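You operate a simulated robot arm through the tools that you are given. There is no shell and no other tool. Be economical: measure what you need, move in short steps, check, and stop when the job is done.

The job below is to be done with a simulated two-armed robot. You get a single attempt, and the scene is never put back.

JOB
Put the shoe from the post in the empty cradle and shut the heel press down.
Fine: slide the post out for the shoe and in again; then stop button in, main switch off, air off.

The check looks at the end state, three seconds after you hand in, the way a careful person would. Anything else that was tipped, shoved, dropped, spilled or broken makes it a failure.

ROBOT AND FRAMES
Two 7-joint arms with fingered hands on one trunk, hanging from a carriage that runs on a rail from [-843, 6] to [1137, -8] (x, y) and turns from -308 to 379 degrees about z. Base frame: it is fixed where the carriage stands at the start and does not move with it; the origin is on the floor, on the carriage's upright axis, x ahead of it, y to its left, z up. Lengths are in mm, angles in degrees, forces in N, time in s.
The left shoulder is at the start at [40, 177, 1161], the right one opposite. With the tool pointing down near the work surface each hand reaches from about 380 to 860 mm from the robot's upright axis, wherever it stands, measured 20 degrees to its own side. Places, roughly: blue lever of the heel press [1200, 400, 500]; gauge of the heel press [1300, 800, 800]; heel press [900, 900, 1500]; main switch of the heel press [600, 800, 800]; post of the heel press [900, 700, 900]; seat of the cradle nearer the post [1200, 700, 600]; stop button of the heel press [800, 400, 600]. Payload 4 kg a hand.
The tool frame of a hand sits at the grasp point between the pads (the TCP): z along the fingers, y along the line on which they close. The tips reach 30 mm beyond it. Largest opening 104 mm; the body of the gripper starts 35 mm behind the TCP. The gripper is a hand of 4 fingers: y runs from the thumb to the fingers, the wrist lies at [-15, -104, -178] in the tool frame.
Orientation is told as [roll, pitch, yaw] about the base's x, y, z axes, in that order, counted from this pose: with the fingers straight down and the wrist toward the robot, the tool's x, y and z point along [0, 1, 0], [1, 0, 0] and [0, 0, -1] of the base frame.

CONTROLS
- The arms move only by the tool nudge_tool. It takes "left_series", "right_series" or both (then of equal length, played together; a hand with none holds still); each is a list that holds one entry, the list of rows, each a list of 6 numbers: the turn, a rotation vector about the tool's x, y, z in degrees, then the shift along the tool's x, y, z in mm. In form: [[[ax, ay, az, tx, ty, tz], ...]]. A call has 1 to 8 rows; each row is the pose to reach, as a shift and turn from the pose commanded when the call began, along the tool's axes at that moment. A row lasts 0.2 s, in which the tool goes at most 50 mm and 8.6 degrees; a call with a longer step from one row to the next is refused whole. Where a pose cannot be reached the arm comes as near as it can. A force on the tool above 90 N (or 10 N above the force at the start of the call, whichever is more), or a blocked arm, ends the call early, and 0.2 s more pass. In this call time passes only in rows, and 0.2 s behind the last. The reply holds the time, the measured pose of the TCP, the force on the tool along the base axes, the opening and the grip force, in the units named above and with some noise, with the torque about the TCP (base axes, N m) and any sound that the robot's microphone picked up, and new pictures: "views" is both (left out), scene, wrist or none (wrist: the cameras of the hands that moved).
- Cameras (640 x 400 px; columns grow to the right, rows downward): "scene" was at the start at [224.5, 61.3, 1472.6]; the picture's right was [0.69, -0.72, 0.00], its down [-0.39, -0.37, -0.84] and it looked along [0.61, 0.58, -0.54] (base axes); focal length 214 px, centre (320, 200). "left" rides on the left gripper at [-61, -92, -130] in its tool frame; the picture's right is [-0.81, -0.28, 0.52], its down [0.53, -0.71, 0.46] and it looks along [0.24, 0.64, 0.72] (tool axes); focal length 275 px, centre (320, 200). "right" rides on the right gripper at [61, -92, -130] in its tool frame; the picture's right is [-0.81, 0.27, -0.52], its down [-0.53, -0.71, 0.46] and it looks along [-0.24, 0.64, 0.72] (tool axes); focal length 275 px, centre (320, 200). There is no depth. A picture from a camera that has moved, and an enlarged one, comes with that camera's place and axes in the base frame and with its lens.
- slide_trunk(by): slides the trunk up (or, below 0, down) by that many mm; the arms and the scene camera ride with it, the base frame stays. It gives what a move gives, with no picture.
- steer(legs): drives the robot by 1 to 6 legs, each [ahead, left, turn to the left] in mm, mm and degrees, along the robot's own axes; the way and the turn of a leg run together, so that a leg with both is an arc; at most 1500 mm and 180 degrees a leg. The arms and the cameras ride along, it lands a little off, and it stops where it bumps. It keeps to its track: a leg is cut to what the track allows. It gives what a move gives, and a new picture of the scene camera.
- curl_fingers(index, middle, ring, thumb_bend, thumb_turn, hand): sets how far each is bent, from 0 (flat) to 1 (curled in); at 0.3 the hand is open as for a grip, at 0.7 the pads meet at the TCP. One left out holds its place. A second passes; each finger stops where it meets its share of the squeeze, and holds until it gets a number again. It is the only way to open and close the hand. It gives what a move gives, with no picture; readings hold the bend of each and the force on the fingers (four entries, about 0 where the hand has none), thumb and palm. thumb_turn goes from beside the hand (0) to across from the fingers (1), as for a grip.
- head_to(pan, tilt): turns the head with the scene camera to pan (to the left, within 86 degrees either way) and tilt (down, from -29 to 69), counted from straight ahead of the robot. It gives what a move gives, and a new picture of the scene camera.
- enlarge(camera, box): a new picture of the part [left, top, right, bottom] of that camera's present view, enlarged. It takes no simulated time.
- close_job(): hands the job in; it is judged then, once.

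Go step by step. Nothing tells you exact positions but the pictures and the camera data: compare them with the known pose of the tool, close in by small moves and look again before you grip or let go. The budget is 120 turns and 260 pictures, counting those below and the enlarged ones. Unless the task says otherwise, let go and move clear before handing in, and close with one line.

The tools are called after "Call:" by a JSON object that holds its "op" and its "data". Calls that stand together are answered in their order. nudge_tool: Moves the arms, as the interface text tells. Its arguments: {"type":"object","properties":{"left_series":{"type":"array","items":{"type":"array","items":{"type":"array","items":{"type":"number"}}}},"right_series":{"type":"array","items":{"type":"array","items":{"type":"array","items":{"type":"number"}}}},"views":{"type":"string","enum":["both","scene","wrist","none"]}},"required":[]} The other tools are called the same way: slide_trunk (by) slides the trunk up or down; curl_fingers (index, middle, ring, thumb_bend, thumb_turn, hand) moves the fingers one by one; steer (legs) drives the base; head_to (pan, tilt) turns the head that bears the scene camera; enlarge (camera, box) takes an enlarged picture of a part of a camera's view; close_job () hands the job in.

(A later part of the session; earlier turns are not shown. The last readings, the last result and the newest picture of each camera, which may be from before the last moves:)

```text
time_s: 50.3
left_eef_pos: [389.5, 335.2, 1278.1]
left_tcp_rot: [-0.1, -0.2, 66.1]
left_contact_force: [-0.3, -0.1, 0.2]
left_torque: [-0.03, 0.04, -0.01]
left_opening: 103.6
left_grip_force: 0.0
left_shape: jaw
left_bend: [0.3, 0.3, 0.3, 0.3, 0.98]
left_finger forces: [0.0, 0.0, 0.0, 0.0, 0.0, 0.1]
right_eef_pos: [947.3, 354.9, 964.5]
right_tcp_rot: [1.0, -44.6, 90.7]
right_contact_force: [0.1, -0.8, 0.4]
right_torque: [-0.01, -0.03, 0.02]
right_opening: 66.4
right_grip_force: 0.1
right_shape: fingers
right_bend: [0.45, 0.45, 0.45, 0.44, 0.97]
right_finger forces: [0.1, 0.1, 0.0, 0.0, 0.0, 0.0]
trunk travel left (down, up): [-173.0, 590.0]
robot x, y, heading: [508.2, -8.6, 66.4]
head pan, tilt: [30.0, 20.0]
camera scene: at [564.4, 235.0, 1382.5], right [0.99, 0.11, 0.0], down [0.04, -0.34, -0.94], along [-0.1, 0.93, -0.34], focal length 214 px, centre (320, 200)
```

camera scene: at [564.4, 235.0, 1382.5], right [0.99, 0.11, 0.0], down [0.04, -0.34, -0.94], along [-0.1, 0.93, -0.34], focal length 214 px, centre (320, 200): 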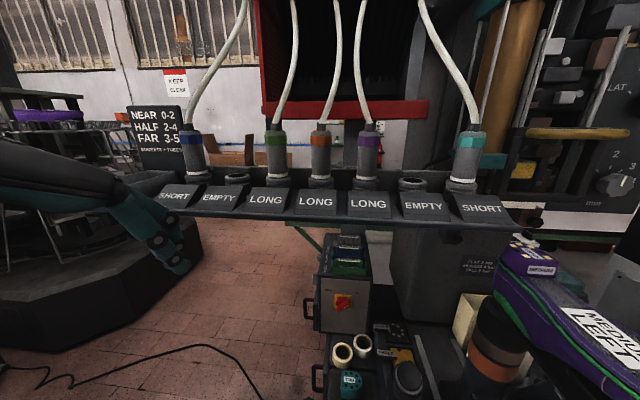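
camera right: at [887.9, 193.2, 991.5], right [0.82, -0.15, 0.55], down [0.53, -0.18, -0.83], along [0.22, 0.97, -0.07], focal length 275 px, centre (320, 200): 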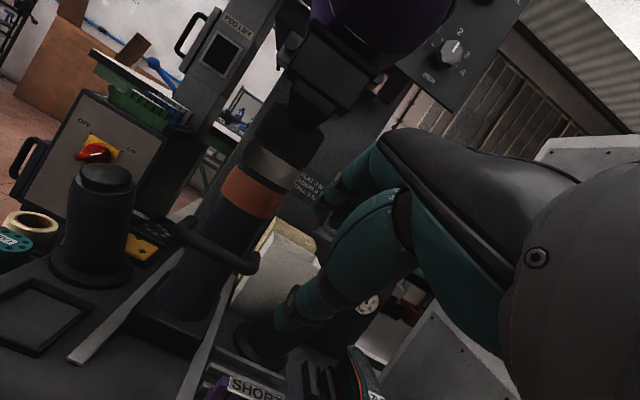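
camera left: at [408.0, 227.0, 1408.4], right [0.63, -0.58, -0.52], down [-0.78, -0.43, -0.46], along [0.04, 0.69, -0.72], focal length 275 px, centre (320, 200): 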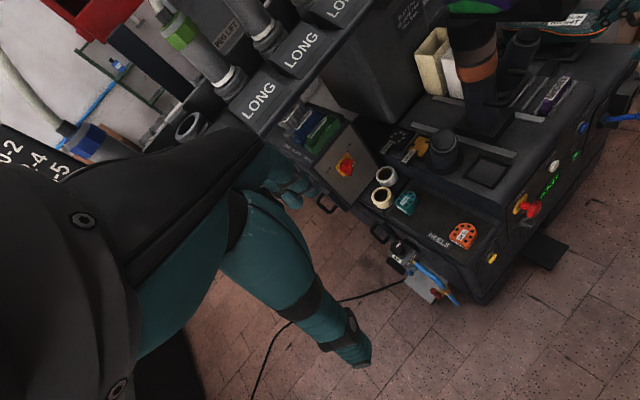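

The rack looks undisturbed. I'll now take the right hand to just in front of and above the bar.

Call:
{"op": "nudge_tool", "data": {"right_series": [[[0, 0, 0, 15, 7, 29], [0, 0, 0, 30, 13, 58], [0, 0, 0, 45, 20, 88], [0, 0, 0, 60, 26, 117]]], "views": "wrist"}}

Call:
{"op": "head_to", "data": {"pan": -20, "tilt": 45}}

```text
time_s: 51.5
left_eef_pos: [392.2, 332.9, 1277.5]
left_tcp_rot: [-0.3, -0.3, 66.2]
left_contact_force: [0.3, -0.7, -0.4]
left_torque: [0.02, 0.02, -0.02]
left_opening: 103.8
left_grip_force: 0.1
left_shape: jaw
left_bend: [0.3, 0.3, 0.3, 0.3, 0.98]
left_finger forces: [0.0, 0.1, 0.1, 0.1, 0.1, 0.1]
right_eef_pos: [806.5, 477.9, 1104.8]
right_tcp_rot: [-36.2, -56.0, 130.2]
right_contact_force: [-0.5, -0.2, -0.3]
right_torque: [0.01, 0.0, 0.11]
right_opening: 66.4
right_grip_force: 0.1
right_shape: fingers
right_bend: [0.45, 0.45, 0.45, 0.44, 0.98]
right_finger forces: [0.1, 0.0, 0.0, 0.1, 0.1, 0.1]
right hand out of reach, approached as far as the arm can: row 1, 2, 3
trunk travel left (down, up): [-173.0, 590.0]
robot x, y, heading: [508.3, -3.9, 66.4]
head pan, tilt: [30.0, 20.0]
stopped in row 4 (right hand): the arm was blocked; the commanded pose is now the measured one
camera right: at [779.9, 312.7, 1066.9], right [0.65, -0.22, 0.73], down [0.76, 0.18, -0.62], along [0.01, 0.96, 0.29], focal length 275 px, centre (320, 200)
```

right: 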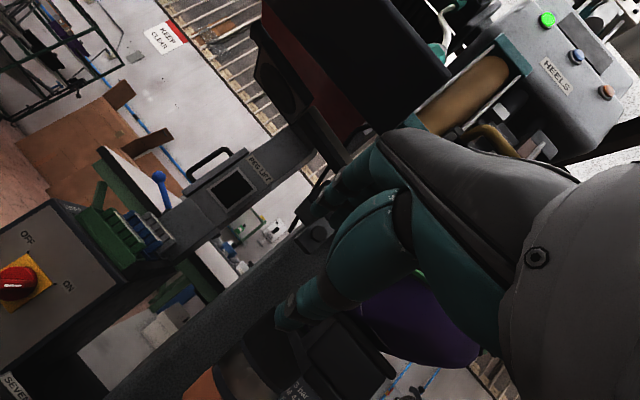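

```text
time_s: 52.6
left_eef_pos: [386.3, 335.5, 1279.0]
left_tcp_rot: [-0.1, -0.2, 66.2]
left_contact_force: [0.7, -0.1, -1.1]
left_torque: [-0.01, 0.0, -0.04]
left_opening: 103.7
left_grip_force: 0.1
left_shape: jaw
left_bend: [0.3, 0.3, 0.3, 0.3, 0.98]
left_finger forces: [0.1, 0.1, 0.1, 0.1, 0.0, 0.1]
right_eef_pos: [801.7, 482.6, 1106.7]
right_tcp_rot: [-36.0, -56.2, 130.2]
right_contact_force: [0.6, 0.2, 0.6]
right_torque: [0.02, -0.03, 0.02]
right_opening: 66.4
right_grip_force: 0.0
right_shape: fingers
right_bend: [0.45, 0.45, 0.45, 0.44, 0.98]
right_finger forces: [0.0, 0.1, 0.0, 0.0, 0.0, 0.1]
trunk travel left (down, up): [-173.0, 590.0]
robot x, y, heading: [510.4, -2.2, 66.3]
head pan, tilt: [-20.0, 45.0]
camera scene: at [628.7, 201.3, 1343.9], right [0.72, -0.69, 0.0], down [-0.49, -0.51, -0.71], along [0.49, 0.51, -0.71], focal length 214 px, centre (320, 200)
```

scene: 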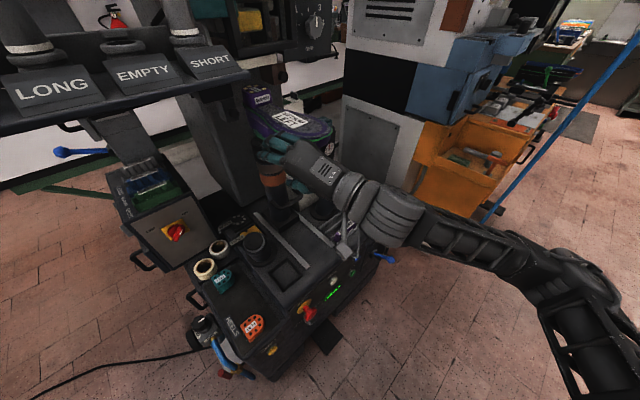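

The arm jumped to another posture and stopped beside the shoe. I'll look closely before doing anything else.

Call:
{"op": "enlarge", "data": {"camera": "scene", "box": [220, 70, 400, 220]}}

Call:
{"op": "enlarge", "data": {"camera": "right", "box": [180, 100, 500, 400]}}

```text
2.67 times, centred on (310, 145) of scene
camera zoom: at [628.7, 201.3, 1343.9], right [0.72, -0.69, 0.0], down [-0.49, -0.51, -0.71], along [0.49, 0.51, -0.71], focal length 572 px, centre (347, 347)
```

zoom: 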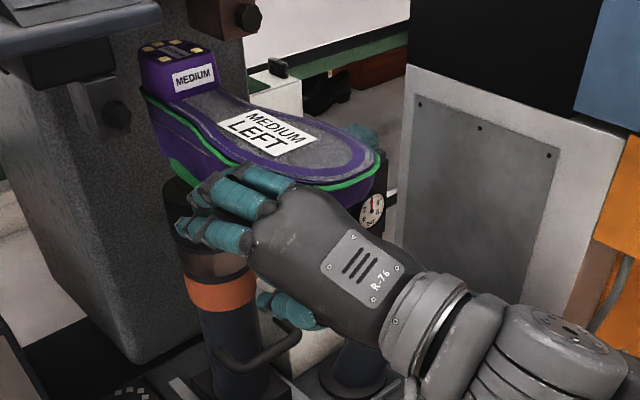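

```text
1.33 times, centred on (340, 250) of right
camera zoom: at [774.3, 317.1, 1066.8], right [0.65, -0.23, 0.73], down [0.76, 0.18, -0.62], along [0.01, 0.96, 0.29], focal length 367 px, centre (293, 133)
```

zoom: 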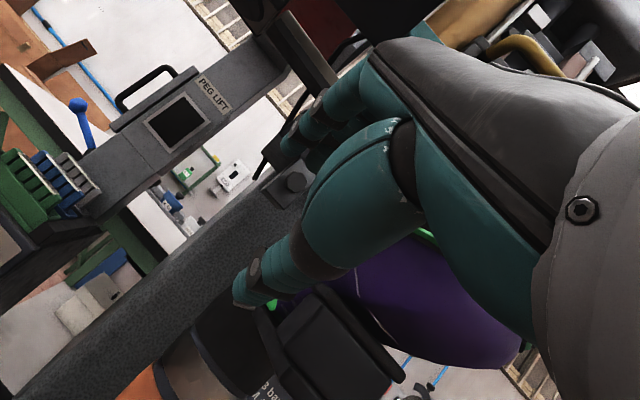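

The shoe is still seated, and the push merely slid the post back in, which moves with little force. New plan: get the hand clear to the left, reset its pose, then grip the post column from the right side (hand pointing left), which suits this arm.

Call:
{"op": "steer", "data": {"legs": [[-100, 229, 0]]}}

```text
time_s: 54.5
left_eef_pos: [138.7, 337.3, 1278.9]
left_tcp_rot: [0.0, -0.1, 66.1]
left_contact_force: [-0.4, 0.1, -0.6]
left_torque: [0.0, 0.0, 0.02]
left_opening: 103.6
left_grip_force: 0.0
left_shape: jaw
left_bend: [0.3, 0.3, 0.3, 0.3, 0.98]
left_finger forces: [0.0, 0.1, 0.1, 0.0, 0.0, 0.1]
right_eef_pos: [552.8, 483.7, 1105.6]
right_tcp_rot: [-36.1, -56.3, 129.9]
right_contact_force: [0.7, 1.0, 0.0]
right_torque: [0.02, 0.01, 0.01]
right_opening: 66.3
right_grip_force: 0.0
right_shape: fingers
right_bend: [0.45, 0.45, 0.45, 0.44, 0.98]
right_finger forces: [0.0, 0.1, 0.1, 0.0, 0.0, 0.0]
trunk travel left (down, up): [-173.0, 590.0]
robot x, y, heading: [262.5, -3.7, 66.1]
head pan, tilt: [-20.0, 45.0]
camera scene: at [380.4, 202.8, 1343.8], right [0.72, -0.69, 0.0], down [-0.49, -0.51, -0.71], along [0.49, 0.51, -0.71], focal length 214 px, centre (320, 200)
```

scene: 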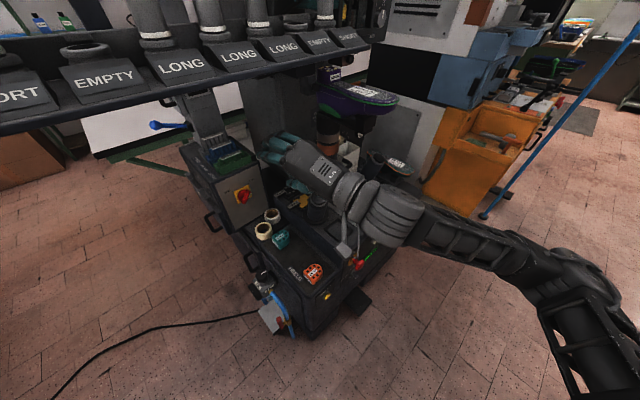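

I'll swing the right hand into open space by turning right, then rotate it so it points left with the thumb toward the robot.

Call:
{"op": "steer", "data": {"legs": [[0, 0, -45]]}}

Call:
{"op": "nudge_tool", "data": {"right_series": [[[1.4, 5.38, 5.71, 0, 0, 0], [2.8, 10.76, 11.42, 0, 0, 0], [4.2, 16.1, 17.1, 0, 0, 0], [5.6, 21.5, 22.8, 0, 0, 0], [7, 26.9, 28.5, 0, 0, 0], [8.4, 32.3, 34.2, 0, 0, 0], [9.8, 37.7, 40, 0, 0, 0]]], "views": "none"}}

Call:
{"op": "nudge_tool", "data": {"right_series": [[[1.4, 5.38, 5.71, 0, 0, 0], [2.8, 10.76, 11.42, 0, 0, 0], [4.2, 16.1, 17.1, 0, 0, 0], [5.6, 21.5, 22.8, 0, 0, 0], [7, 26.9, 28.5, 0, 0, 0], [8.4, 32.3, 34.2, 0, 0, 0], [9.8, 37.7, 40, 0, 0, 0]]]}}

```text
time_s: 56.9
left_eef_pos: [414.3, 322.3, 1277.4]
left_tcp_rot: [-0.1, -0.2, 21.0]
left_contact_force: [-0.2, 0.7, 0.4]
left_torque: [0.0, -0.02, 0.02]
left_opening: 103.7
left_grip_force: 0.2
left_shape: jaw
left_bend: [0.3, 0.3, 0.3, 0.3, 0.98]
left_finger forces: [0.0, 0.1, 0.0, 0.0, 0.1, 0.0]
right_eef_pos: [811.5, 131.5, 1105.6]
right_tcp_rot: [-36.2, -56.3, 84.8]
right_contact_force: [-0.5, -0.1, -0.7]
right_torque: [0.01, -0.02, 0.01]
right_opening: 66.2
right_grip_force: 0.1
right_shape: fingers
right_bend: [0.45, 0.45, 0.45, 0.44, 0.98]
right_finger forces: [0.1, 0.1, 0.0, 0.0, 0.0, 0.0]
trunk travel left (down, up): [-173.0, 590.0]
robot x, y, heading: [260.3, 4.3, 20.8]
head pan, tilt: [-20.0, 45.0]
camera scene: at [490.4, 56.7, 1343.9], right [0.02, -1.0, 0.0], down [-0.71, -0.01, -0.71], along [0.71, 0.01, -0.71], focal length 214 px, centre (320, 200)
```

scene: 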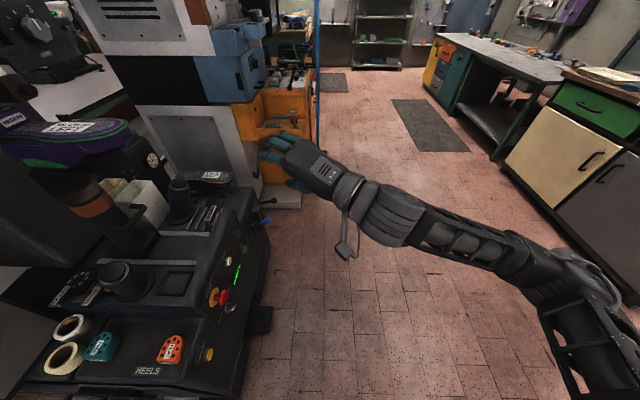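

```text
time_s: 58.5
left_eef_pos: [415.2, 324.1, 1279.3]
left_tcp_rot: [-0.2, -0.2, 21.0]
left_contact_force: [0.5, 0.5, 0.1]
left_torque: [0.0, -0.01, -0.03]
left_opening: 103.7
left_grip_force: 0.1
left_shape: jaw
left_bend: [0.3, 0.3, 0.3, 0.3, 0.98]
left_finger forces: [0.0, 0.0, 0.0, 0.0, 0.0, 0.0]
right_eef_pos: [810.5, 132.8, 1106.9]
right_tcp_rot: [49.3, -40.4, 26.5]
right_contact_force: [0.4, -0.2, 0.5]
right_torque: [0.0, -0.03, 0.0]
right_opening: 66.2
right_grip_force: 0.1
right_shape: fingers
right_bend: [0.45, 0.45, 0.45, 0.44, 0.98]
right_finger forces: [0.1, 0.1, 0.1, 0.0, 0.1, 0.0]
trunk travel left (down, up): [-173.0, 590.0]
robot x, y, heading: [263.5, -3.3, 21.0]
head pan, tilt: [-20.0, 45.0]
```

```text
time_s: 60.1
left_eef_pos: [415.7, 324.0, 1277.9]
left_tcp_rot: [0.0, -0.3, 20.9]
left_contact_force: [0.3, 0.0, 0.4]
left_torque: [0.01, -0.03, -0.01]
left_opening: 103.7
left_grip_force: 0.1
left_shape: jaw
left_bend: [0.3, 0.3, 0.3, 0.3, 0.98]
left_finger forces: [0.0, 0.0, 0.0, 0.1, 0.1, 0.0]
right_eef_pos: [812.0, 132.1, 1105.0]
right_tcp_rot: [90.3, -0.4, 21.7]
right_contact_force: [0.4, -0.5, -0.1]
right_torque: [-0.02, 0.02, -0.04]
right_opening: 66.5
right_grip_force: 0.0
right_shape: fingers
right_bend: [0.45, 0.45, 0.45, 0.44, 0.98]
right_finger forces: [0.0, 0.0, 0.0, 0.1, 0.0, 0.1]
trunk travel left (down, up): [-173.0, 590.0]
robot x, y, heading: [259.9, 0.7, 21.1]
head pan, tilt: [-20.0, 45.0]
camera scene: at [490.4, 56.9, 1343.9], right [0.02, -1.0, 0.0], down [-0.71, -0.01, -0.71], along [0.71, 0.01, -0.71], focal length 214 px, centre (320, 200)
camera right: at [773.3, -23.7, 1164.7], right [0.45, -0.37, -0.81], down [-0.83, 0.16, -0.53], along [0.33, 0.91, -0.24], focal length 275 px, centre (320, 200)
```

scene: 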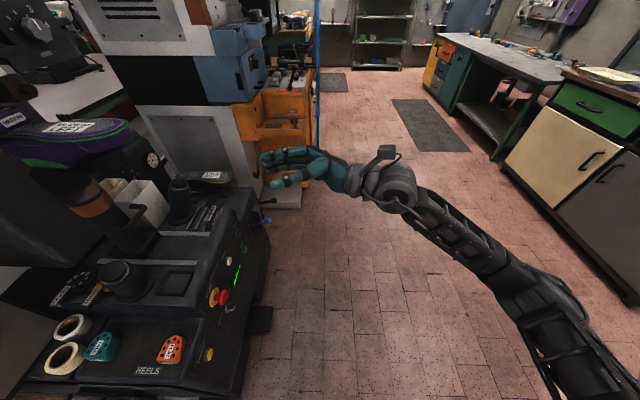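
right: 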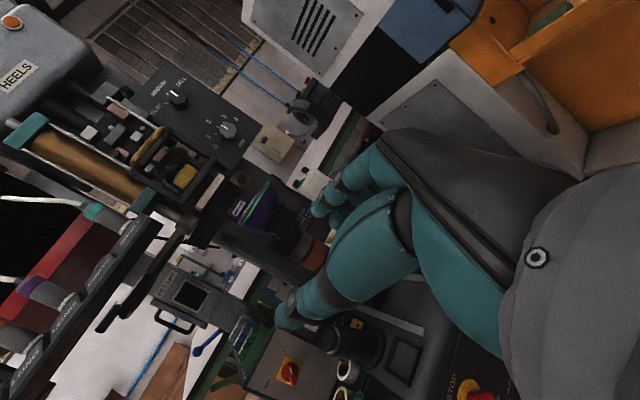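

The hand now points left with thumb toward the robot. I'll shift it outward, drive right through the free lane, and turn back to face the press.

Call:
{"op": "nudge_tool", "data": {"right_series": [[[0, 0, 0, 0, 0, -40], [0, 0, 0, 0, 0, -80], [0, 0, 0, 0, 0, -120]]], "views": "none"}}

Call:
{"op": "steer", "data": {"legs": [[517, -198, 0]]}}

Call:
{"op": "head_to", "data": {"pan": 10, "tilt": 40}}

```text
time_s: 60.9
left_eef_pos: [416.1, 322.0, 1278.0]
left_tcp_rot: [0.0, -0.2, 21.0]
left_contact_force: [0.5, -0.5, 0.1]
left_torque: [-0.01, -0.02, 0.0]
left_opening: 103.7
left_grip_force: 0.1
left_shape: jaw
left_bend: [0.3, 0.3, 0.3, 0.3, 0.98]
left_finger forces: [0.0, 0.0, 0.1, 0.0, 0.0, 0.0]
right_eef_pos: [855.8, 18.4, 1107.6]
right_tcp_rot: [90.3, -0.4, 21.6]
right_contact_force: [0.8, -0.3, 0.7]
right_torque: [-0.04, 0.01, -0.02]
right_opening: 66.6
right_grip_force: 0.1
right_shape: fingers
right_bend: [0.45, 0.45, 0.45, 0.44, 0.98]
right_finger forces: [0.0, 0.0, 0.0, 0.1, 0.1, 0.0]
trunk travel left (down, up): [-173.0, 590.0]
robot x, y, heading: [261.3, -0.8, 21.1]
head pan, tilt: [-20.0, 45.0]
```

```text
time_s: 62.6
left_eef_pos: [596.5, 311.5, 1280.4]
left_tcp_rot: [0.4, -1.6, 22.3]
left_contact_force: [0.3, 0.9, 0.6]
left_torque: [-0.02, 0.01, -0.01]
left_opening: 103.8
left_grip_force: 0.1
left_shape: jaw
left_bend: [0.3, 0.3, 0.3, 0.3, 0.98]
left_finger forces: [0.1, 0.0, 0.0, 0.1, 0.0, 0.0]
right_eef_pos: [1045.0, 16.9, 1106.5]
right_tcp_rot: [89.6, -0.2, 22.6]
right_contact_force: [1.1, 0.7, -0.2]
right_torque: [0.0, 0.0, -0.01]
right_opening: 66.3
right_grip_force: 0.1
right_shape: fingers
right_bend: [0.45, 0.45, 0.45, 0.44, 0.98]
right_finger forces: [0.0, 0.0, 0.1, 0.1, 0.0, 0.1]
trunk travel left (down, up): [-173.0, 590.0]
robot x, y, heading: [445.5, -3.8, 22.1]
head pan, tilt: [-20.0, 45.0]
stopped in leg 1: the robot was blocked; the commanded pose is now the measured one
camera scene: at [679.5, 50.5, 1343.0], right [0.03, -1.0, 0.01], down [-0.7, -0.03, -0.71], along [0.71, 0.02, -0.71], focal length 214 px, centre (320, 200)
```

scene: 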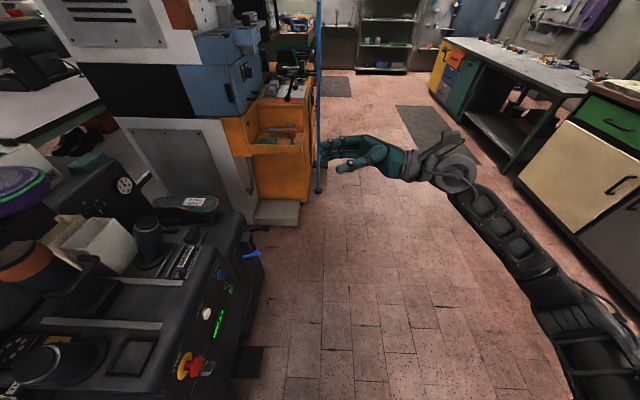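

```text
time_s: 63.6
left_eef_pos: [595.9, 311.3, 1280.7]
left_tcp_rot: [0.4, -1.2, 22.2]
left_contact_force: [0.1, -0.4, -0.6]
left_torque: [0.01, -0.03, -0.02]
left_opening: 103.8
left_grip_force: 0.1
left_shape: jaw
left_bend: [0.3, 0.3, 0.3, 0.3, 0.98]
left_finger forces: [0.0, 0.1, 0.1, 0.1, 0.0, 0.0]
right_eef_pos: [1044.4, 14.9, 1107.1]
right_tcp_rot: [89.6, -0.2, 22.5]
right_contact_force: [-0.4, -0.2, -0.1]
right_torque: [0.0, 0.0, 0.0]
right_opening: 66.4
right_grip_force: 0.2
right_shape: fingers
right_bend: [0.45, 0.45, 0.45, 0.44, 0.98]
right_finger forces: [0.0, 0.0, 0.0, 0.1, 0.0, 0.1]
trunk travel left (down, up): [-173.0, 590.0]
robot x, y, heading: [448.7, -4.0, 22.0]
head pan, tilt: [10.0, 40.0]
camera scene: at [669.5, 91.6, 1350.5], right [0.53, -0.85, 0.01], down [-0.55, -0.35, -0.76], along [0.65, 0.4, -0.65], focal length 214 px, centre (320, 200)
```

scene: 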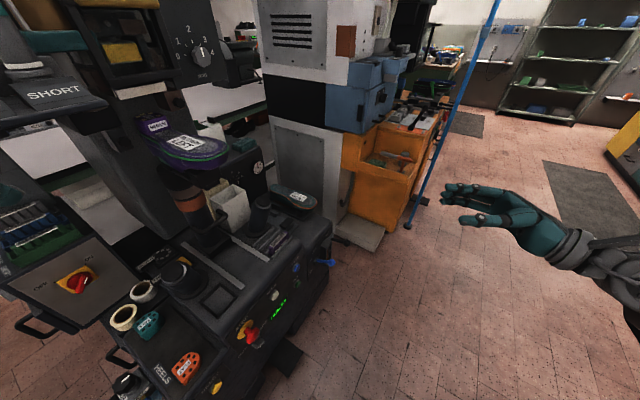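

The drive was blocked by something, probably the elbow on the right side. I'll look there.

Call:
{"op": "head_to", "data": {"pan": -75, "tilt": 35}}

```text
time_s: 65.2
left_eef_pos: [595.8, 310.1, 1280.0]
left_tcp_rot: [0.3, -1.2, 22.1]
left_contact_force: [-1.3, -0.5, -0.3]
left_torque: [-0.02, 0.0, 0.0]
left_opening: 103.9
left_grip_force: 0.1
left_shape: jaw
left_bend: [0.3, 0.3, 0.3, 0.3, 0.98]
left_finger forces: [0.0, 0.0, 0.0, 0.0, 0.1, 0.0]
right_eef_pos: [1045.1, 14.4, 1106.5]
right_tcp_rot: [89.7, -0.2, 22.5]
right_contact_force: [-0.1, 0.4, -0.3]
right_torque: [-0.03, -0.02, -0.03]
right_opening: 66.5
right_grip_force: 0.1
right_shape: fingers
right_bend: [0.45, 0.45, 0.45, 0.44, 0.98]
right_finger forces: [0.1, 0.0, 0.0, 0.0, 0.0, 0.0]
trunk travel left (down, up): [-173.0, 590.0]
robot x, y, heading: [445.2, -5.9, 21.7]
head pan, tilt: [-75.0, 35.0]
camera scene: at [650.0, -23.5, 1359.2], right [-0.8, -0.6, 0.0], down [-0.34, 0.45, -0.82], along [0.49, -0.66, -0.57], focal length 214 px, centre (320, 200)
```

scene: 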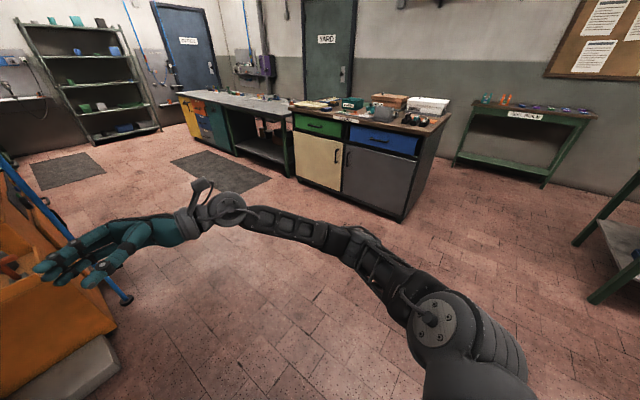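

Call:
{"op": "head_to", "data": {"pan": 75, "tilt": 20}}

Call:
{"op": "enlarge", "data": {"camera": "left", "box": [0, 0, 640, 400]}}

```text
time_s: 67.5
left_eef_pos: [596.6, 310.7, 1278.6]
left_tcp_rot: [0.3, -1.3, 22.2]
left_contact_force: [-0.8, 0.5, 0.6]
left_torque: [0.01, -0.02, 0.0]
left_opening: 104.1
left_grip_force: 0.1
left_shape: jaw
left_bend: [0.3, 0.3, 0.3, 0.3, 0.98]
left_finger forces: [0.1, 0.0, 0.0, 0.0, 0.0, 0.0]
right_eef_pos: [1044.0, 14.5, 1105.6]
right_tcp_rot: [89.6, -0.2, 22.4]
right_contact_force: [-0.1, 0.5, -0.4]
right_torque: [0.01, -0.02, -0.01]
right_opening: 66.5
right_grip_force: 0.0
right_shape: fingers
right_bend: [0.45, 0.45, 0.45, 0.44, 0.98]
right_finger forces: [0.0, 0.0, 0.0, 0.1, 0.0, 0.1]
trunk travel left (down, up): [-173.0, 590.0]
robot x, y, heading: [445.7, -2.7, 21.8]
head pan, tilt: [75.0, 20.0]
camera scene: at [585.9, 139.7, 1381.2], right [0.99, 0.12, 0.0], down [0.04, -0.35, -0.94], along [-0.11, 0.93, -0.35], focal length 214 px, centre (320, 200)
```

scene: 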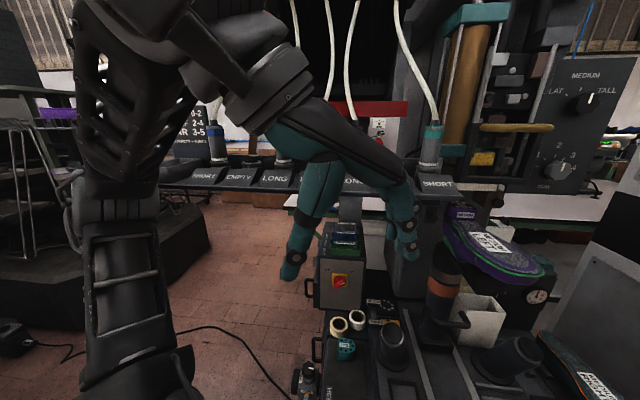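

```text
1.00 times, centred on (320, 200) of left (not enlarged: the box is as wide or as high as the picture)
camera zoom: at [532.1, 218.1, 1408.2], right [0.06, -0.85, -0.53], down [-0.85, 0.23, -0.47], along [0.52, 0.48, -0.71], focal length 275 px, centre (320, 200)
```

zoom: 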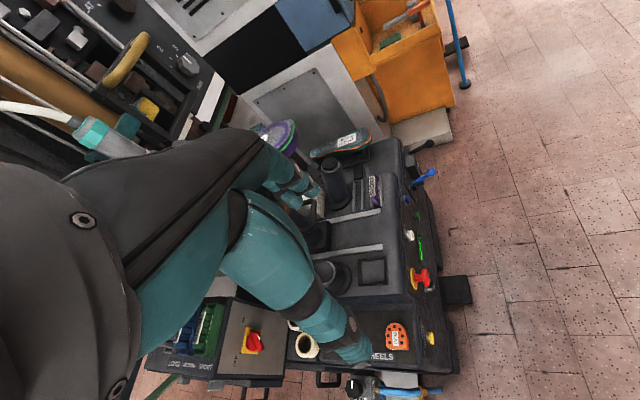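

The left forearm/elbow is near the rack side and probably bumped. I'll turn the robot away to heading 0, bring the left hand back to its earlier spot, then drive on.

Call:
{"op": "steer", "data": {"legs": [[-30, 0, 0], [0, 0, -22]]}}

Call:
{"op": "nudge_tool", "data": {"left_series": [[[0, 0, 0, 10, 30, 0], [0, 0, 0, 20, 60, 0], [0, 0, 0, 30, 90, 0]]], "views": "none"}}

Call:
{"op": "steer", "data": {"legs": [[400, 0, 0]]}}

```text
time_s: 69.0
left_eef_pos: [585.9, 284.8, 1285.3]
left_tcp_rot: [1.6, -2.8, 18.3]
left_contact_force: [-0.6, 0.0, -0.3]
left_torque: [-0.01, 0.02, -0.02]
left_opening: 103.8
left_grip_force: 0.0
left_shape: jaw
left_bend: [0.3, 0.3, 0.3, 0.3, 0.97]
left_finger forces: [0.0, 0.1, 0.0, 0.0, 0.0, 0.0]
right_eef_pos: [1010.2, -42.0, 1105.6]
right_tcp_rot: [89.3, 0.0, 17.6]
right_contact_force: [0.5, 0.7, 0.4]
right_torque: [0.0, -0.01, 0.02]
right_opening: 66.5
right_grip_force: 0.1
right_shape: fingers
right_bend: [0.45, 0.45, 0.45, 0.44, 0.98]
right_finger forces: [0.1, 0.1, 0.0, 0.1, 0.0, 0.1]
trunk travel left (down, up): [-173.0, 590.0]
robot x, y, heading: [416.5, -1.9, 16.8]
head pan, tilt: [75.0, 20.0]
stopped in leg 2: the robot was blocked; the commanded pose is now the measured one
camera scene: at [565.9, 121.8, 1379.7], right [1.0, 0.03, 0.0], down [0.01, -0.36, -0.93], along [-0.03, 0.93, -0.36], focal length 214 px, centre (320, 200)
```

scene: 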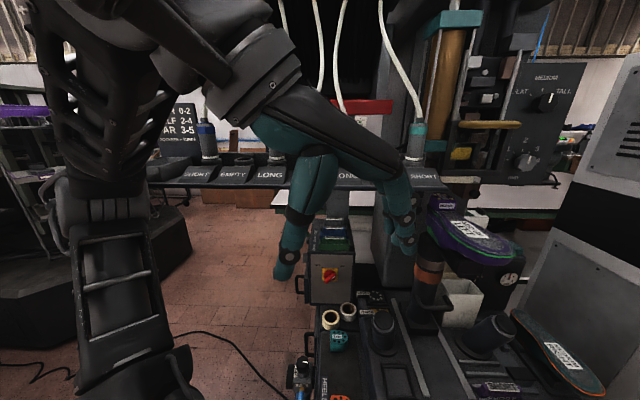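

```text
time_s: 70.0
left_eef_pos: [652.0, 340.6, 1295.1]
left_tcp_rot: [2.9, -3.5, 19.3]
left_contact_force: [0.5, -0.5, 0.2]
left_torque: [-0.01, -0.03, 0.03]
left_opening: 104.1
left_grip_force: 0.0
left_shape: jaw
left_bend: [0.3, 0.3, 0.3, 0.3, 0.97]
left_finger forces: [0.1, 0.0, 0.0, 0.0, 0.0, 0.1]
right_eef_pos: [1009.0, -38.0, 1106.8]
right_tcp_rot: [89.4, 0.2, 18.3]
right_contact_force: [0.6, 1.1, 0.2]
right_torque: [0.01, 0.0, -0.03]
right_opening: 66.5
right_grip_force: 0.1
right_shape: fingers
right_bend: [0.45, 0.45, 0.45, 0.44, 0.98]
right_finger forces: [0.0, 0.1, 0.1, 0.1, 0.1, 0.1]
trunk travel left (down, up): [-173.0, 590.0]
robot x, y, heading: [415.3, -1.3, 17.4]
head pan, tilt: [75.0, 20.0]
stopped in row 3 (left hand): the arm was blocked; the commanded pose is now the measured one
```

```text
time_s: 71.0
left_eef_pos: [686.4, 345.6, 1297.6]
left_tcp_rot: [4.7, -4.0, 19.6]
left_contact_force: [-1.3, -0.2, 0.5]
left_torque: [0.0, -0.03, 0.01]
left_opening: 103.7
left_grip_force: 0.0
left_shape: jaw
left_bend: [0.3, 0.3, 0.3, 0.3, 0.97]
left_finger forces: [0.0, 0.1, 0.0, 0.0, 0.0, 0.0]
right_eef_pos: [1044.2, -27.3, 1105.9]
right_tcp_rot: [89.6, -0.1, 18.4]
right_contact_force: [-0.4, 0.8, 0.3]
right_torque: [0.01, 0.03, 0.02]
right_opening: 66.3
right_grip_force: 0.0
right_shape: fingers
right_bend: [0.45, 0.45, 0.45, 0.44, 0.98]
right_finger forces: [0.0, 0.1, 0.0, 0.1, 0.1, 0.0]
trunk travel left (down, up): [-173.0, 590.0]
robot x, y, heading: [449.3, -5.3, 17.7]
head pan, tilt: [75.0, 20.0]
stopped in leg 1: the robot was blocked; the commanded pose is now the measured one
camera scene: at [597.7, 130.3, 1380.9], right [1.0, 0.05, 0.0], down [0.02, -0.35, -0.94], along [-0.04, 0.94, -0.35], focal length 214 px, centre (320, 200)
```

scene: 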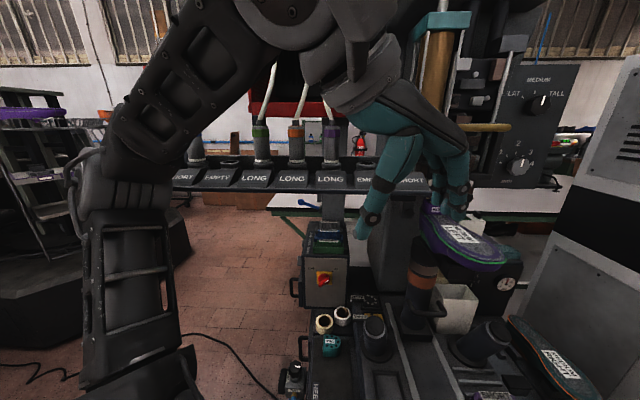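

The left elbow has come up against the rack area. I'll drive straight back the way I came to free it, and check the tubes.

Call:
{"op": "steer", "data": {"legs": [[-133, 43, 0]]}}

Call:
{"op": "enlarge", "data": {"camera": "left", "box": [0, 0, 640, 400]}}

```text
time_s: 71.8
left_eef_pos: [680.0, 347.3, 1298.3]
left_tcp_rot: [5.7, -3.8, 19.5]
left_contact_force: [0.1, 0.1, -0.3]
left_torque: [-0.01, 0.01, -0.01]
left_opening: 104.2
left_grip_force: 0.0
left_shape: jaw
left_bend: [0.3, 0.3, 0.3, 0.3, 0.97]
left_finger forces: [0.0, 0.1, 0.1, 0.0, 0.0, 0.0]
right_eef_pos: [1036.1, -23.5, 1105.8]
right_tcp_rot: [89.8, -0.2, 18.3]
right_contact_force: [0.0, 0.5, 0.1]
right_torque: [-0.02, 0.02, -0.01]
right_opening: 66.6
right_grip_force: 0.0
right_shape: fingers
right_bend: [0.45, 0.45, 0.45, 0.44, 0.98]
right_finger forces: [0.0, 0.0, 0.0, 0.0, 0.0, 0.0]
trunk travel left (down, up): [-173.0, 590.0]
robot x, y, heading: [441.0, -2.0, 17.6]
head pan, tilt: [75.0, 20.0]
stopped in leg 1: the robot was blocked; the commanded pose is now the measured one
camera scene: at [589.8, 134.1, 1381.8], right [1.0, 0.04, 0.0], down [0.02, -0.35, -0.94], along [-0.04, 0.94, -0.35], focal length 214 px, centre (320, 200)
```

scene: 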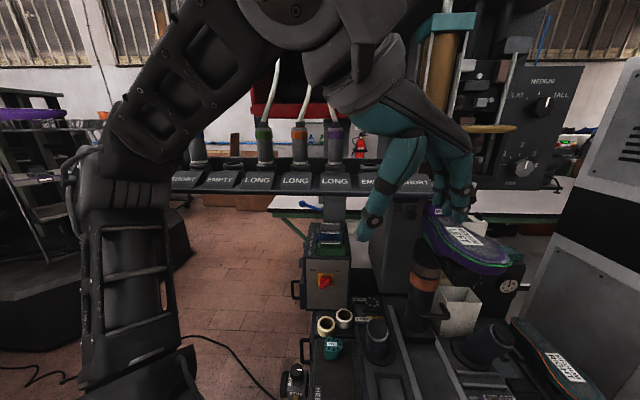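

```text
1.00 times, centred on (320, 200) of left (not enlarged: the box is as wide or as high as the picture)
camera zoom: at [611.0, 244.7, 1416.0], right [0.03, -0.79, -0.61], down [-0.84, 0.31, -0.45], along [0.55, 0.53, -0.65], focal length 275 px, centre (320, 200)
```

zoom: 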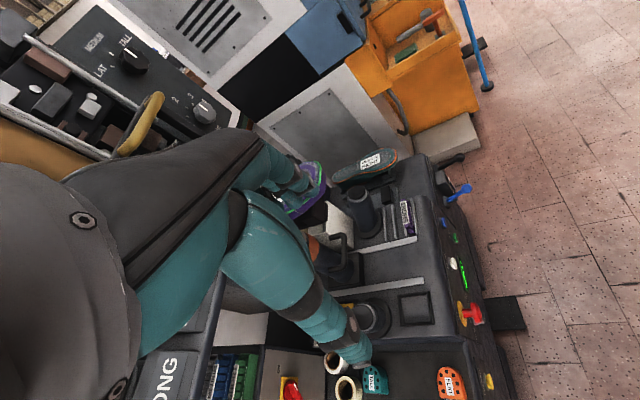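

The left elbow is wedged, so I'll pull the left hand inwards and down to draw the elbow away from the rack.

Call:
{"op": "nudge_tool", "data": {"left_series": [[[0, 0, 0, -25, -8, 15], [0, 0, 0, -50, -16, 35], [0, 0, 0, -75, -24, 60], [0, 0, 0, -100, -32, 85], [0, 0, 0, -125, -40, 110]]], "views": "scene"}}

```text
time_s: 73.0
left_eef_pos: [687.9, 231.8, 1174.9]
left_tcp_rot: [5.6, -3.8, 19.4]
left_contact_force: [1.3, -0.6, 0.0]
left_torque: [-0.01, -0.01, 0.02]
left_opening: 104.1
left_grip_force: 0.0
left_shape: jaw
left_bend: [0.3, 0.3, 0.3, 0.3, 0.97]
left_finger forces: [0.0, 0.1, 0.1, 0.1, 0.0, 0.1]
right_eef_pos: [1036.1, -19.5, 1106.7]
right_tcp_rot: [90.1, -0.2, 18.2]
right_contact_force: [0.2, 0.2, -0.1]
right_torque: [-0.01, 0.0, -0.01]
right_opening: 66.2
right_grip_force: 0.0
right_shape: fingers
right_bend: [0.45, 0.45, 0.45, 0.44, 0.98]
right_finger forces: [0.1, 0.1, 0.0, 0.0, 0.1, 0.1]
trunk travel left (down, up): [-173.0, 590.0]
robot x, y, heading: [438.6, -4.8, 17.4]
head pan, tilt: [75.0, 20.0]
camera scene: at [589.0, 137.3, 1382.5], right [1.0, 0.04, 0.0], down [0.02, -0.34, -0.94], along [-0.04, 0.94, -0.34], focal length 214 px, centre (320, 200)
```

scene: 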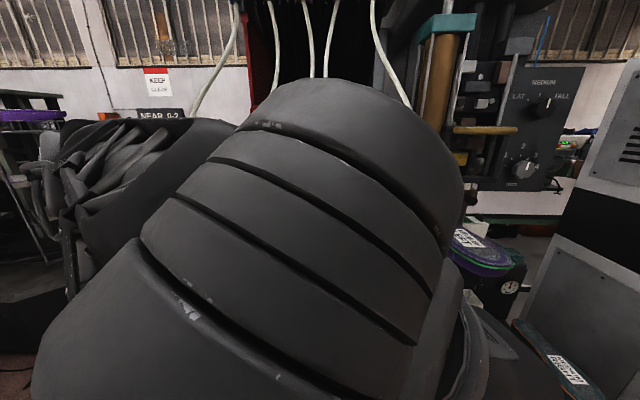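

Call:
{"op": "steer", "data": {"legs": [[-57, 18, 0]]}}

Call:
{"op": "head_to", "data": {"pan": 84, "tilt": 5}}

```text
time_s: 73.9
left_eef_pos: [628.1, 233.5, 1175.3]
left_tcp_rot: [5.7, -3.8, 19.4]
left_contact_force: [0.0, 0.0, 1.1]
left_torque: [-0.01, 0.0, 0.01]
left_opening: 103.8
left_grip_force: 0.0
left_shape: jaw
left_bend: [0.3, 0.3, 0.3, 0.3, 0.97]
left_finger forces: [0.0, 0.0, 0.0, 0.0, 0.0, 0.0]
right_eef_pos: [973.9, -18.3, 1105.2]
right_tcp_rot: [90.1, -0.1, 18.2]
right_contact_force: [-0.3, -0.1, 0.1]
right_torque: [-0.02, 0.01, 0.01]
right_opening: 66.4
right_grip_force: 0.1
right_shape: fingers
right_bend: [0.45, 0.45, 0.45, 0.44, 0.98]
right_finger forces: [0.0, 0.0, 0.0, 0.0, 0.0, 0.1]
trunk travel left (down, up): [-173.0, 590.0]
robot x, y, heading: [383.2, -0.7, 17.5]
head pan, tilt: [75.0, 20.0]
camera scene: at [528.0, 138.1, 1382.4], right [1.0, 0.04, 0.0], down [0.01, -0.34, -0.94], along [-0.04, 0.94, -0.34], focal length 214 px, centre (320, 200)
```

scene: 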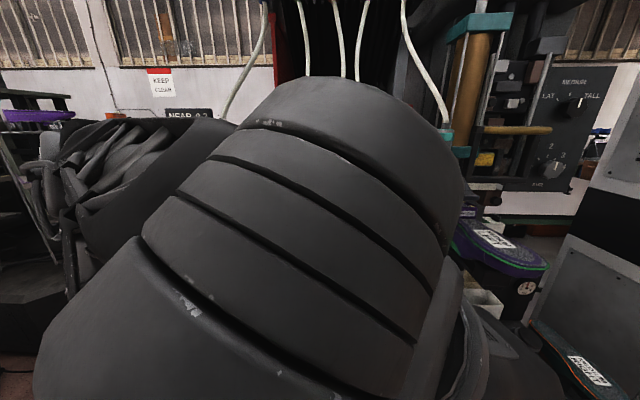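

```text
time_s: 74.7
left_eef_pos: [630.5, 233.8, 1176.5]
left_tcp_rot: [5.7, -3.9, 19.4]
left_contact_force: [0.0, -1.4, 0.2]
left_torque: [-0.02, 0.03, 0.0]
left_opening: 103.8
left_grip_force: 0.1
left_shape: jaw
left_bend: [0.3, 0.3, 0.3, 0.3, 0.97]
left_finger forces: [0.0, 0.1, 0.0, 0.1, 0.0, 0.0]
right_eef_pos: [975.8, -19.1, 1106.5]
right_tcp_rot: [90.1, -0.3, 18.1]
right_contact_force: [0.1, -0.6, 0.2]
right_torque: [0.01, 0.02, 0.05]
right_opening: 66.4
right_grip_force: 0.0
right_shape: fingers
right_bend: [0.45, 0.45, 0.45, 0.44, 0.98]
right_finger forces: [0.0, 0.1, 0.1, 0.1, 0.1, 0.1]
trunk travel left (down, up): [-173.0, 590.0]
robot x, y, heading: [380.2, -2.9, 17.4]
head pan, tilt: [84.0, 5.0]
camera scene: at [514.7, 135.0, 1406.9], right [0.98, 0.2, 0.0], down [0.02, -0.09, -1.0], along [-0.2, 0.98, -0.09], focal length 214 px, centre (320, 200)
```

scene: 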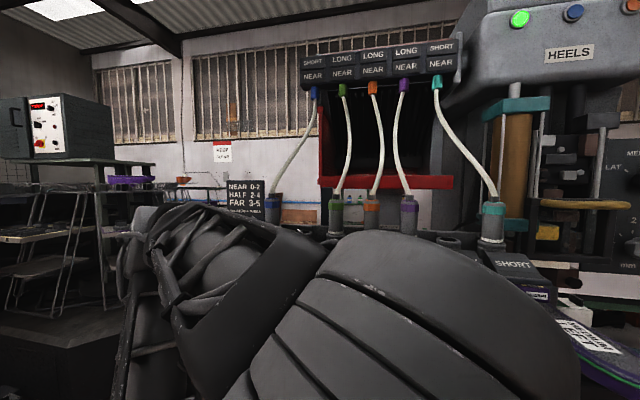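

All five tubes are still in their sockets and the robot is free. I'll retract the right hand, turn left (which carries the left elbow away from the rack), and then drive in front of the press.

Call:
{"op": "nudge_tool", "data": {"right_series": [[[0, 0, 0, 0, -45, 0], [0, 0, 0, 0, -90, 0], [0, 0, 0, 0, -130, 0]]], "views": "none"}}

Call:
{"op": "steer", "data": {"legs": [[0, 0, 58]]}}

Call:
{"op": "head_to", "data": {"pan": -25, "tilt": 35}}

```text
time_s: 75.5
left_eef_pos: [627.9, 234.0, 1174.7]
left_tcp_rot: [5.7, -3.8, 19.5]
left_contact_force: [0.1, -0.7, 0.1]
left_torque: [-0.02, 0.01, -0.02]
left_opening: 104.0
left_grip_force: 0.0
left_shape: jaw
left_bend: [0.3, 0.3, 0.3, 0.3, 0.97]
left_finger forces: [0.0, 0.0, 0.0, 0.0, 0.0, 0.0]
right_eef_pos: [851.1, -57.8, 1106.2]
right_tcp_rot: [90.1, -0.1, 18.2]
right_contact_force: [-0.7, -0.4, 0.3]
right_torque: [0.01, 0.0, -0.03]
right_opening: 66.6
right_grip_force: 0.0
right_shape: fingers
right_bend: [0.45, 0.45, 0.45, 0.44, 0.98]
right_finger forces: [0.1, 0.0, 0.0, 0.0, 0.0, 0.0]
trunk travel left (down, up): [-173.0, 590.0]
robot x, y, heading: [377.0, -3.1, 17.4]
head pan, tilt: [84.0, 5.0]
```

```text
time_s: 78.5
left_eef_pos: [311.0, 334.3, 1174.6]
left_tcp_rot: [5.7, -3.9, 77.5]
left_contact_force: [-0.2, 0.7, 0.0]
left_torque: [0.01, -0.01, -0.02]
left_opening: 103.7
left_grip_force: 0.0
left_shape: jaw
left_bend: [0.3, 0.3, 0.3, 0.3, 0.97]
left_finger forces: [0.0, 0.1, 0.1, 0.0, 0.0, 0.0]
right_eef_pos: [677.1, 370.3, 1106.9]
right_tcp_rot: [90.2, -0.2, 76.3]
right_contact_force: [-0.5, -0.3, -0.5]
right_torque: [-0.01, -0.02, -0.01]
right_opening: 66.5
right_grip_force: 0.1
right_shape: fingers
right_bend: [0.45, 0.45, 0.45, 0.44, 0.98]
right_finger forces: [0.1, 0.0, 0.0, 0.0, 0.0, 0.0]
trunk travel left (down, up): [-173.0, 590.0]
robot x, y, heading: [386.2, 0.4, 75.7]
head pan, tilt: [84.0, 5.0]
camera scene: at [333.6, 183.9, 1406.9], right [0.35, 0.94, 0.0], down [0.08, -0.03, -1.0], along [-0.93, 0.35, -0.09], focal length 214 px, centre (320, 200)
```

scene: 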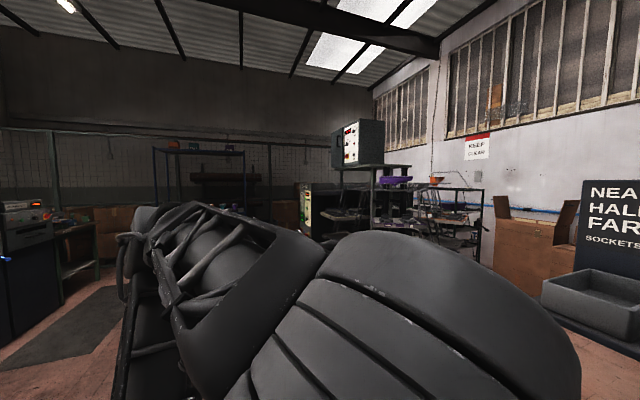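

```text
time_s: 80.3
left_eef_pos: [311.4, 333.5, 1174.6]
left_tcp_rot: [5.7, -3.8, 77.5]
left_contact_force: [-0.5, 0.4, 1.1]
left_torque: [0.0, -0.01, -0.03]
left_opening: 103.9
left_grip_force: 0.1
left_shape: jaw
left_bend: [0.3, 0.3, 0.3, 0.3, 0.97]
left_finger forces: [0.0, 0.1, 0.0, 0.0, 0.1, 0.0]
right_eef_pos: [677.7, 369.0, 1105.3]
right_tcp_rot: [90.1, -0.3, 76.4]
right_contact_force: [-0.2, 0.3, -0.8]
right_torque: [0.02, 0.03, 0.02]
right_opening: 66.4
right_grip_force: 0.0
right_shape: fingers
right_bend: [0.45, 0.45, 0.45, 0.44, 0.98]
right_finger forces: [0.0, 0.1, 0.0, 0.0, 0.0, 0.0]
trunk travel left (down, up): [-173.0, 590.0]
robot x, y, heading: [383.2, -0.5, 75.5]
head pan, tilt: [-25.0, 35.0]
camera scene: at [475.5, 220.1, 1358.7], right [0.77, -0.63, 0.0], down [-0.36, -0.44, -0.82], along [0.52, 0.63, -0.57], focal length 214 px, centre (320, 200)
```

scene: 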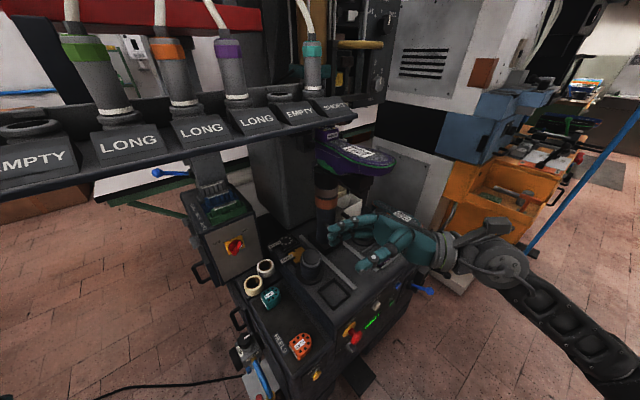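

Clear path. Driving right to x≈814, then finishing the turn to face the press.

Call:
{"op": "steer", "data": {"legs": [[108, -416, 0], [0, 0, 14.5]]}}

Call:
{"op": "enlarge", "data": {"camera": "right", "box": [0, 0, 640, 400]}}

```text
time_s: 83.8
left_eef_pos: [656.2, 301.8, 1175.4]
left_tcp_rot: [5.8, -3.9, 92.2]
left_contact_force: [0.5, -0.7, -0.4]
left_torque: [0.02, -0.01, 0.04]
left_opening: 103.9
left_grip_force: 0.0
left_shape: jaw
left_bend: [0.3, 0.3, 0.3, 0.3, 0.97]
left_finger forces: [0.1, 0.1, 0.0, 0.0, 0.0, 0.0]
right_eef_pos: [999.7, 430.0, 1106.6]
right_tcp_rot: [90.0, -0.3, 91.1]
right_contact_force: [-0.9, 0.5, -0.4]
right_torque: [0.01, 0.0, -0.01]
right_opening: 66.6
right_grip_force: 0.0
right_shape: fingers
right_bend: [0.45, 0.45, 0.45, 0.44, 0.98]
right_finger forces: [0.0, 0.0, 0.1, 0.1, 0.0, 0.0]
trunk travel left (down, up): [-173.0, 590.0]
robot x, y, heading: [809.9, -4.1, 90.3]
head pan, tilt: [-25.0, 35.0]
camera scene: at [843.5, 234.0, 1358.7], right [0.91, -0.42, 0.0], down [-0.24, -0.52, -0.82], along [0.34, 0.74, -0.57], focal length 214 px, centre (320, 200)
```

scene: 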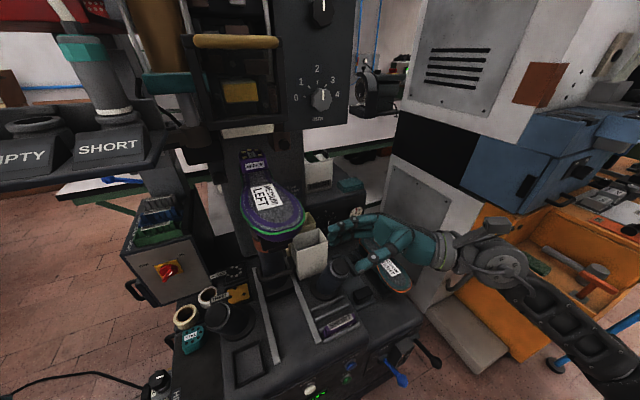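

```text
1.00 times, centred on (320, 200) of right (not enlarged: the box is as wide or as high as the picture)
camera zoom: at [1132.5, 340.0, 1165.5], right [0.51, 0.29, -0.81], down [-0.44, -0.72, -0.54], along [-0.74, 0.63, -0.24], focal length 275 px, centre (320, 200)
```

zoom: 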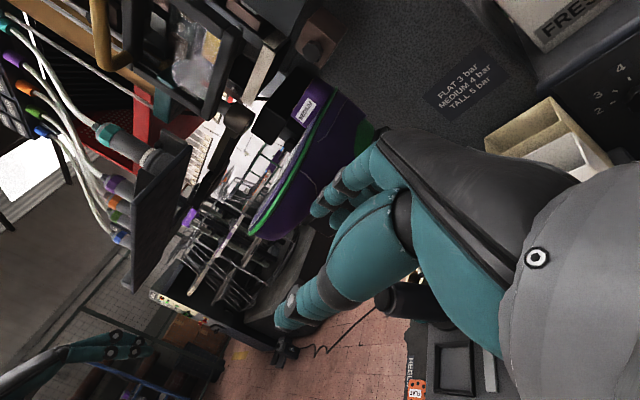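

The hand now approaches from the right side. I'll enlarge to locate the column.

Call:
{"op": "enlarge", "data": {"camera": "scene", "box": [200, 130, 420, 290]}}

```text
2.50 times, centred on (310, 210) of scene
camera zoom: at [843.5, 234.0, 1358.7], right [0.91, -0.42, 0.0], down [-0.24, -0.52, -0.82], along [0.34, 0.74, -0.57], focal length 536 px, centre (345, 175)
```

zoom: 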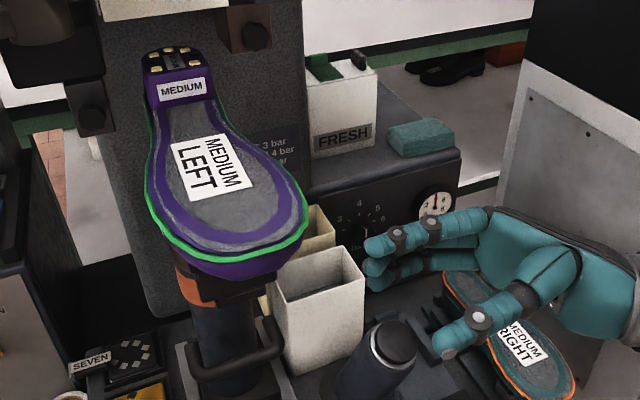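

Lowering the right hand to column height and moving forward, keeping it well to the right of the post.

Call:
{"op": "curl_fingers", "data": {"hand": "right", "index": 0.27, "middle": 0.27, "ring": 0.27, "thumb_bend": 0.27}}

Call:
{"op": "nudge_tool", "data": {"right_series": [[[0, 0, 0, -45, 0, -5], [0, 0, 0, -90, 0, -10], [0, 0, 0, -135, 0, -15], [0, 0, 0, -182, 10, -20], [0, 0, 0, -182, 55, -20], [0, 0, 0, -182, 100, -20], [0, 0, 0, -182, 145, -20]]]}}

Call:
{"op": "enlarge", "data": {"camera": "scene", "box": [200, 130, 420, 290]}}

```text
time_s: 84.8
left_eef_pos: [655.1, 301.0, 1174.8]
left_tcp_rot: [5.7, -3.9, 92.1]
left_contact_force: [0.8, -0.6, 0.0]
left_torque: [-0.01, 0.04, -0.01]
left_opening: 104.1
left_grip_force: 0.0
left_shape: jaw
left_bend: [0.3, 0.3, 0.3, 0.3, 0.97]
left_finger forces: [0.0, 0.0, 0.0, 0.0, 0.0, 0.1]
right_eef_pos: [1001.3, 430.9, 1106.2]
right_tcp_rot: [90.1, -0.3, 90.9]
right_contact_force: [0.2, -0.6, -0.7]
right_torque: [0.02, 0.0, 0.01]
right_opening: 109.7
right_grip_force: 0.1
right_shape: fingers
right_bend: [0.27, 0.27, 0.27, 0.27, 0.98]
right_finger forces: [0.1, 0.0, 0.1, 0.0, 0.0, 0.1]
trunk travel left (down, up): [-173.0, 590.0]
robot x, y, heading: [806.9, -5.1, 90.4]
head pan, tilt: [-25.0, 35.0]
```

```text
time_s: 86.4
left_eef_pos: [655.6, 302.1, 1174.7]
left_tcp_rot: [5.6, -3.9, 92.2]
left_contact_force: [-0.1, 0.1, -0.5]
left_torque: [-0.01, -0.01, 0.0]
left_opening: 103.7
left_grip_force: 0.0
left_shape: jaw
left_bend: [0.3, 0.3, 0.3, 0.3, 0.97]
left_finger forces: [0.1, 0.1, 0.0, 0.1, 0.0, 0.1]
right_eef_pos: [1022.5, 580.7, 926.6]
right_tcp_rot: [90.2, -0.4, 91.1]
right_contact_force: [-0.7, 0.2, 0.7]
right_torque: [0.03, 0.0, 0.04]
right_opening: 110.0
right_grip_force: 0.0
right_shape: fingers
right_bend: [0.27, 0.27, 0.27, 0.27, 0.98]
right_finger forces: [0.0, 0.0, 0.0, 0.0, 0.1, 0.0]
trunk travel left (down, up): [-173.0, 590.0]
robot x, y, heading: [806.3, -5.3, 90.2]
head pan, tilt: [-25.0, 35.0]
camera scene: at [843.7, 235.3, 1359.1], right [0.91, -0.42, 0.0], down [-0.24, -0.52, -0.82], along [0.34, 0.75, -0.57], focal length 214 px, centre (320, 200)
camera right: at [1152.8, 489.1, 985.2], right [0.51, 0.29, -0.81], down [-0.44, -0.72, -0.54], along [-0.74, 0.63, -0.24], focal length 275 px, centre (320, 200)
```

scene: 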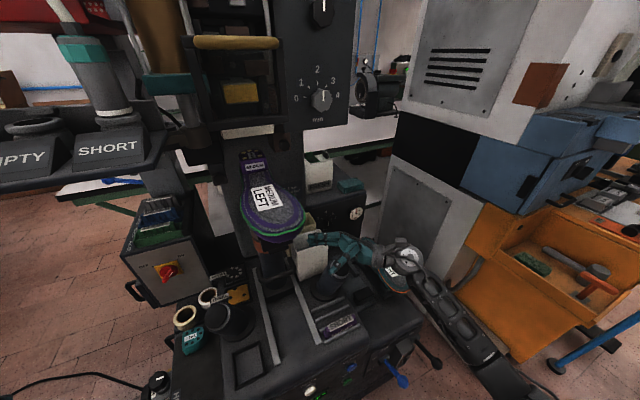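
right: 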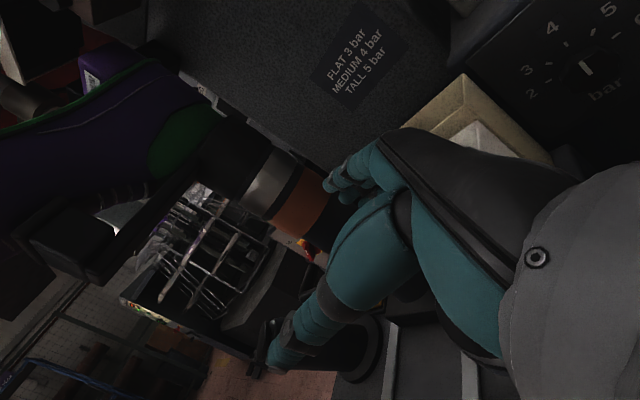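

```text
2.50 times, centred on (310, 210) of scene
camera zoom: at [843.7, 235.3, 1359.1], right [0.91, -0.42, 0.0], down [-0.24, -0.52, -0.82], along [0.34, 0.75, -0.57], focal length 536 px, centre (345, 175)
```

zoom: 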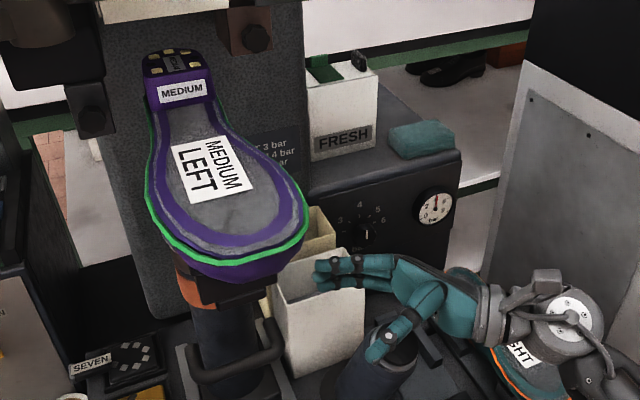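

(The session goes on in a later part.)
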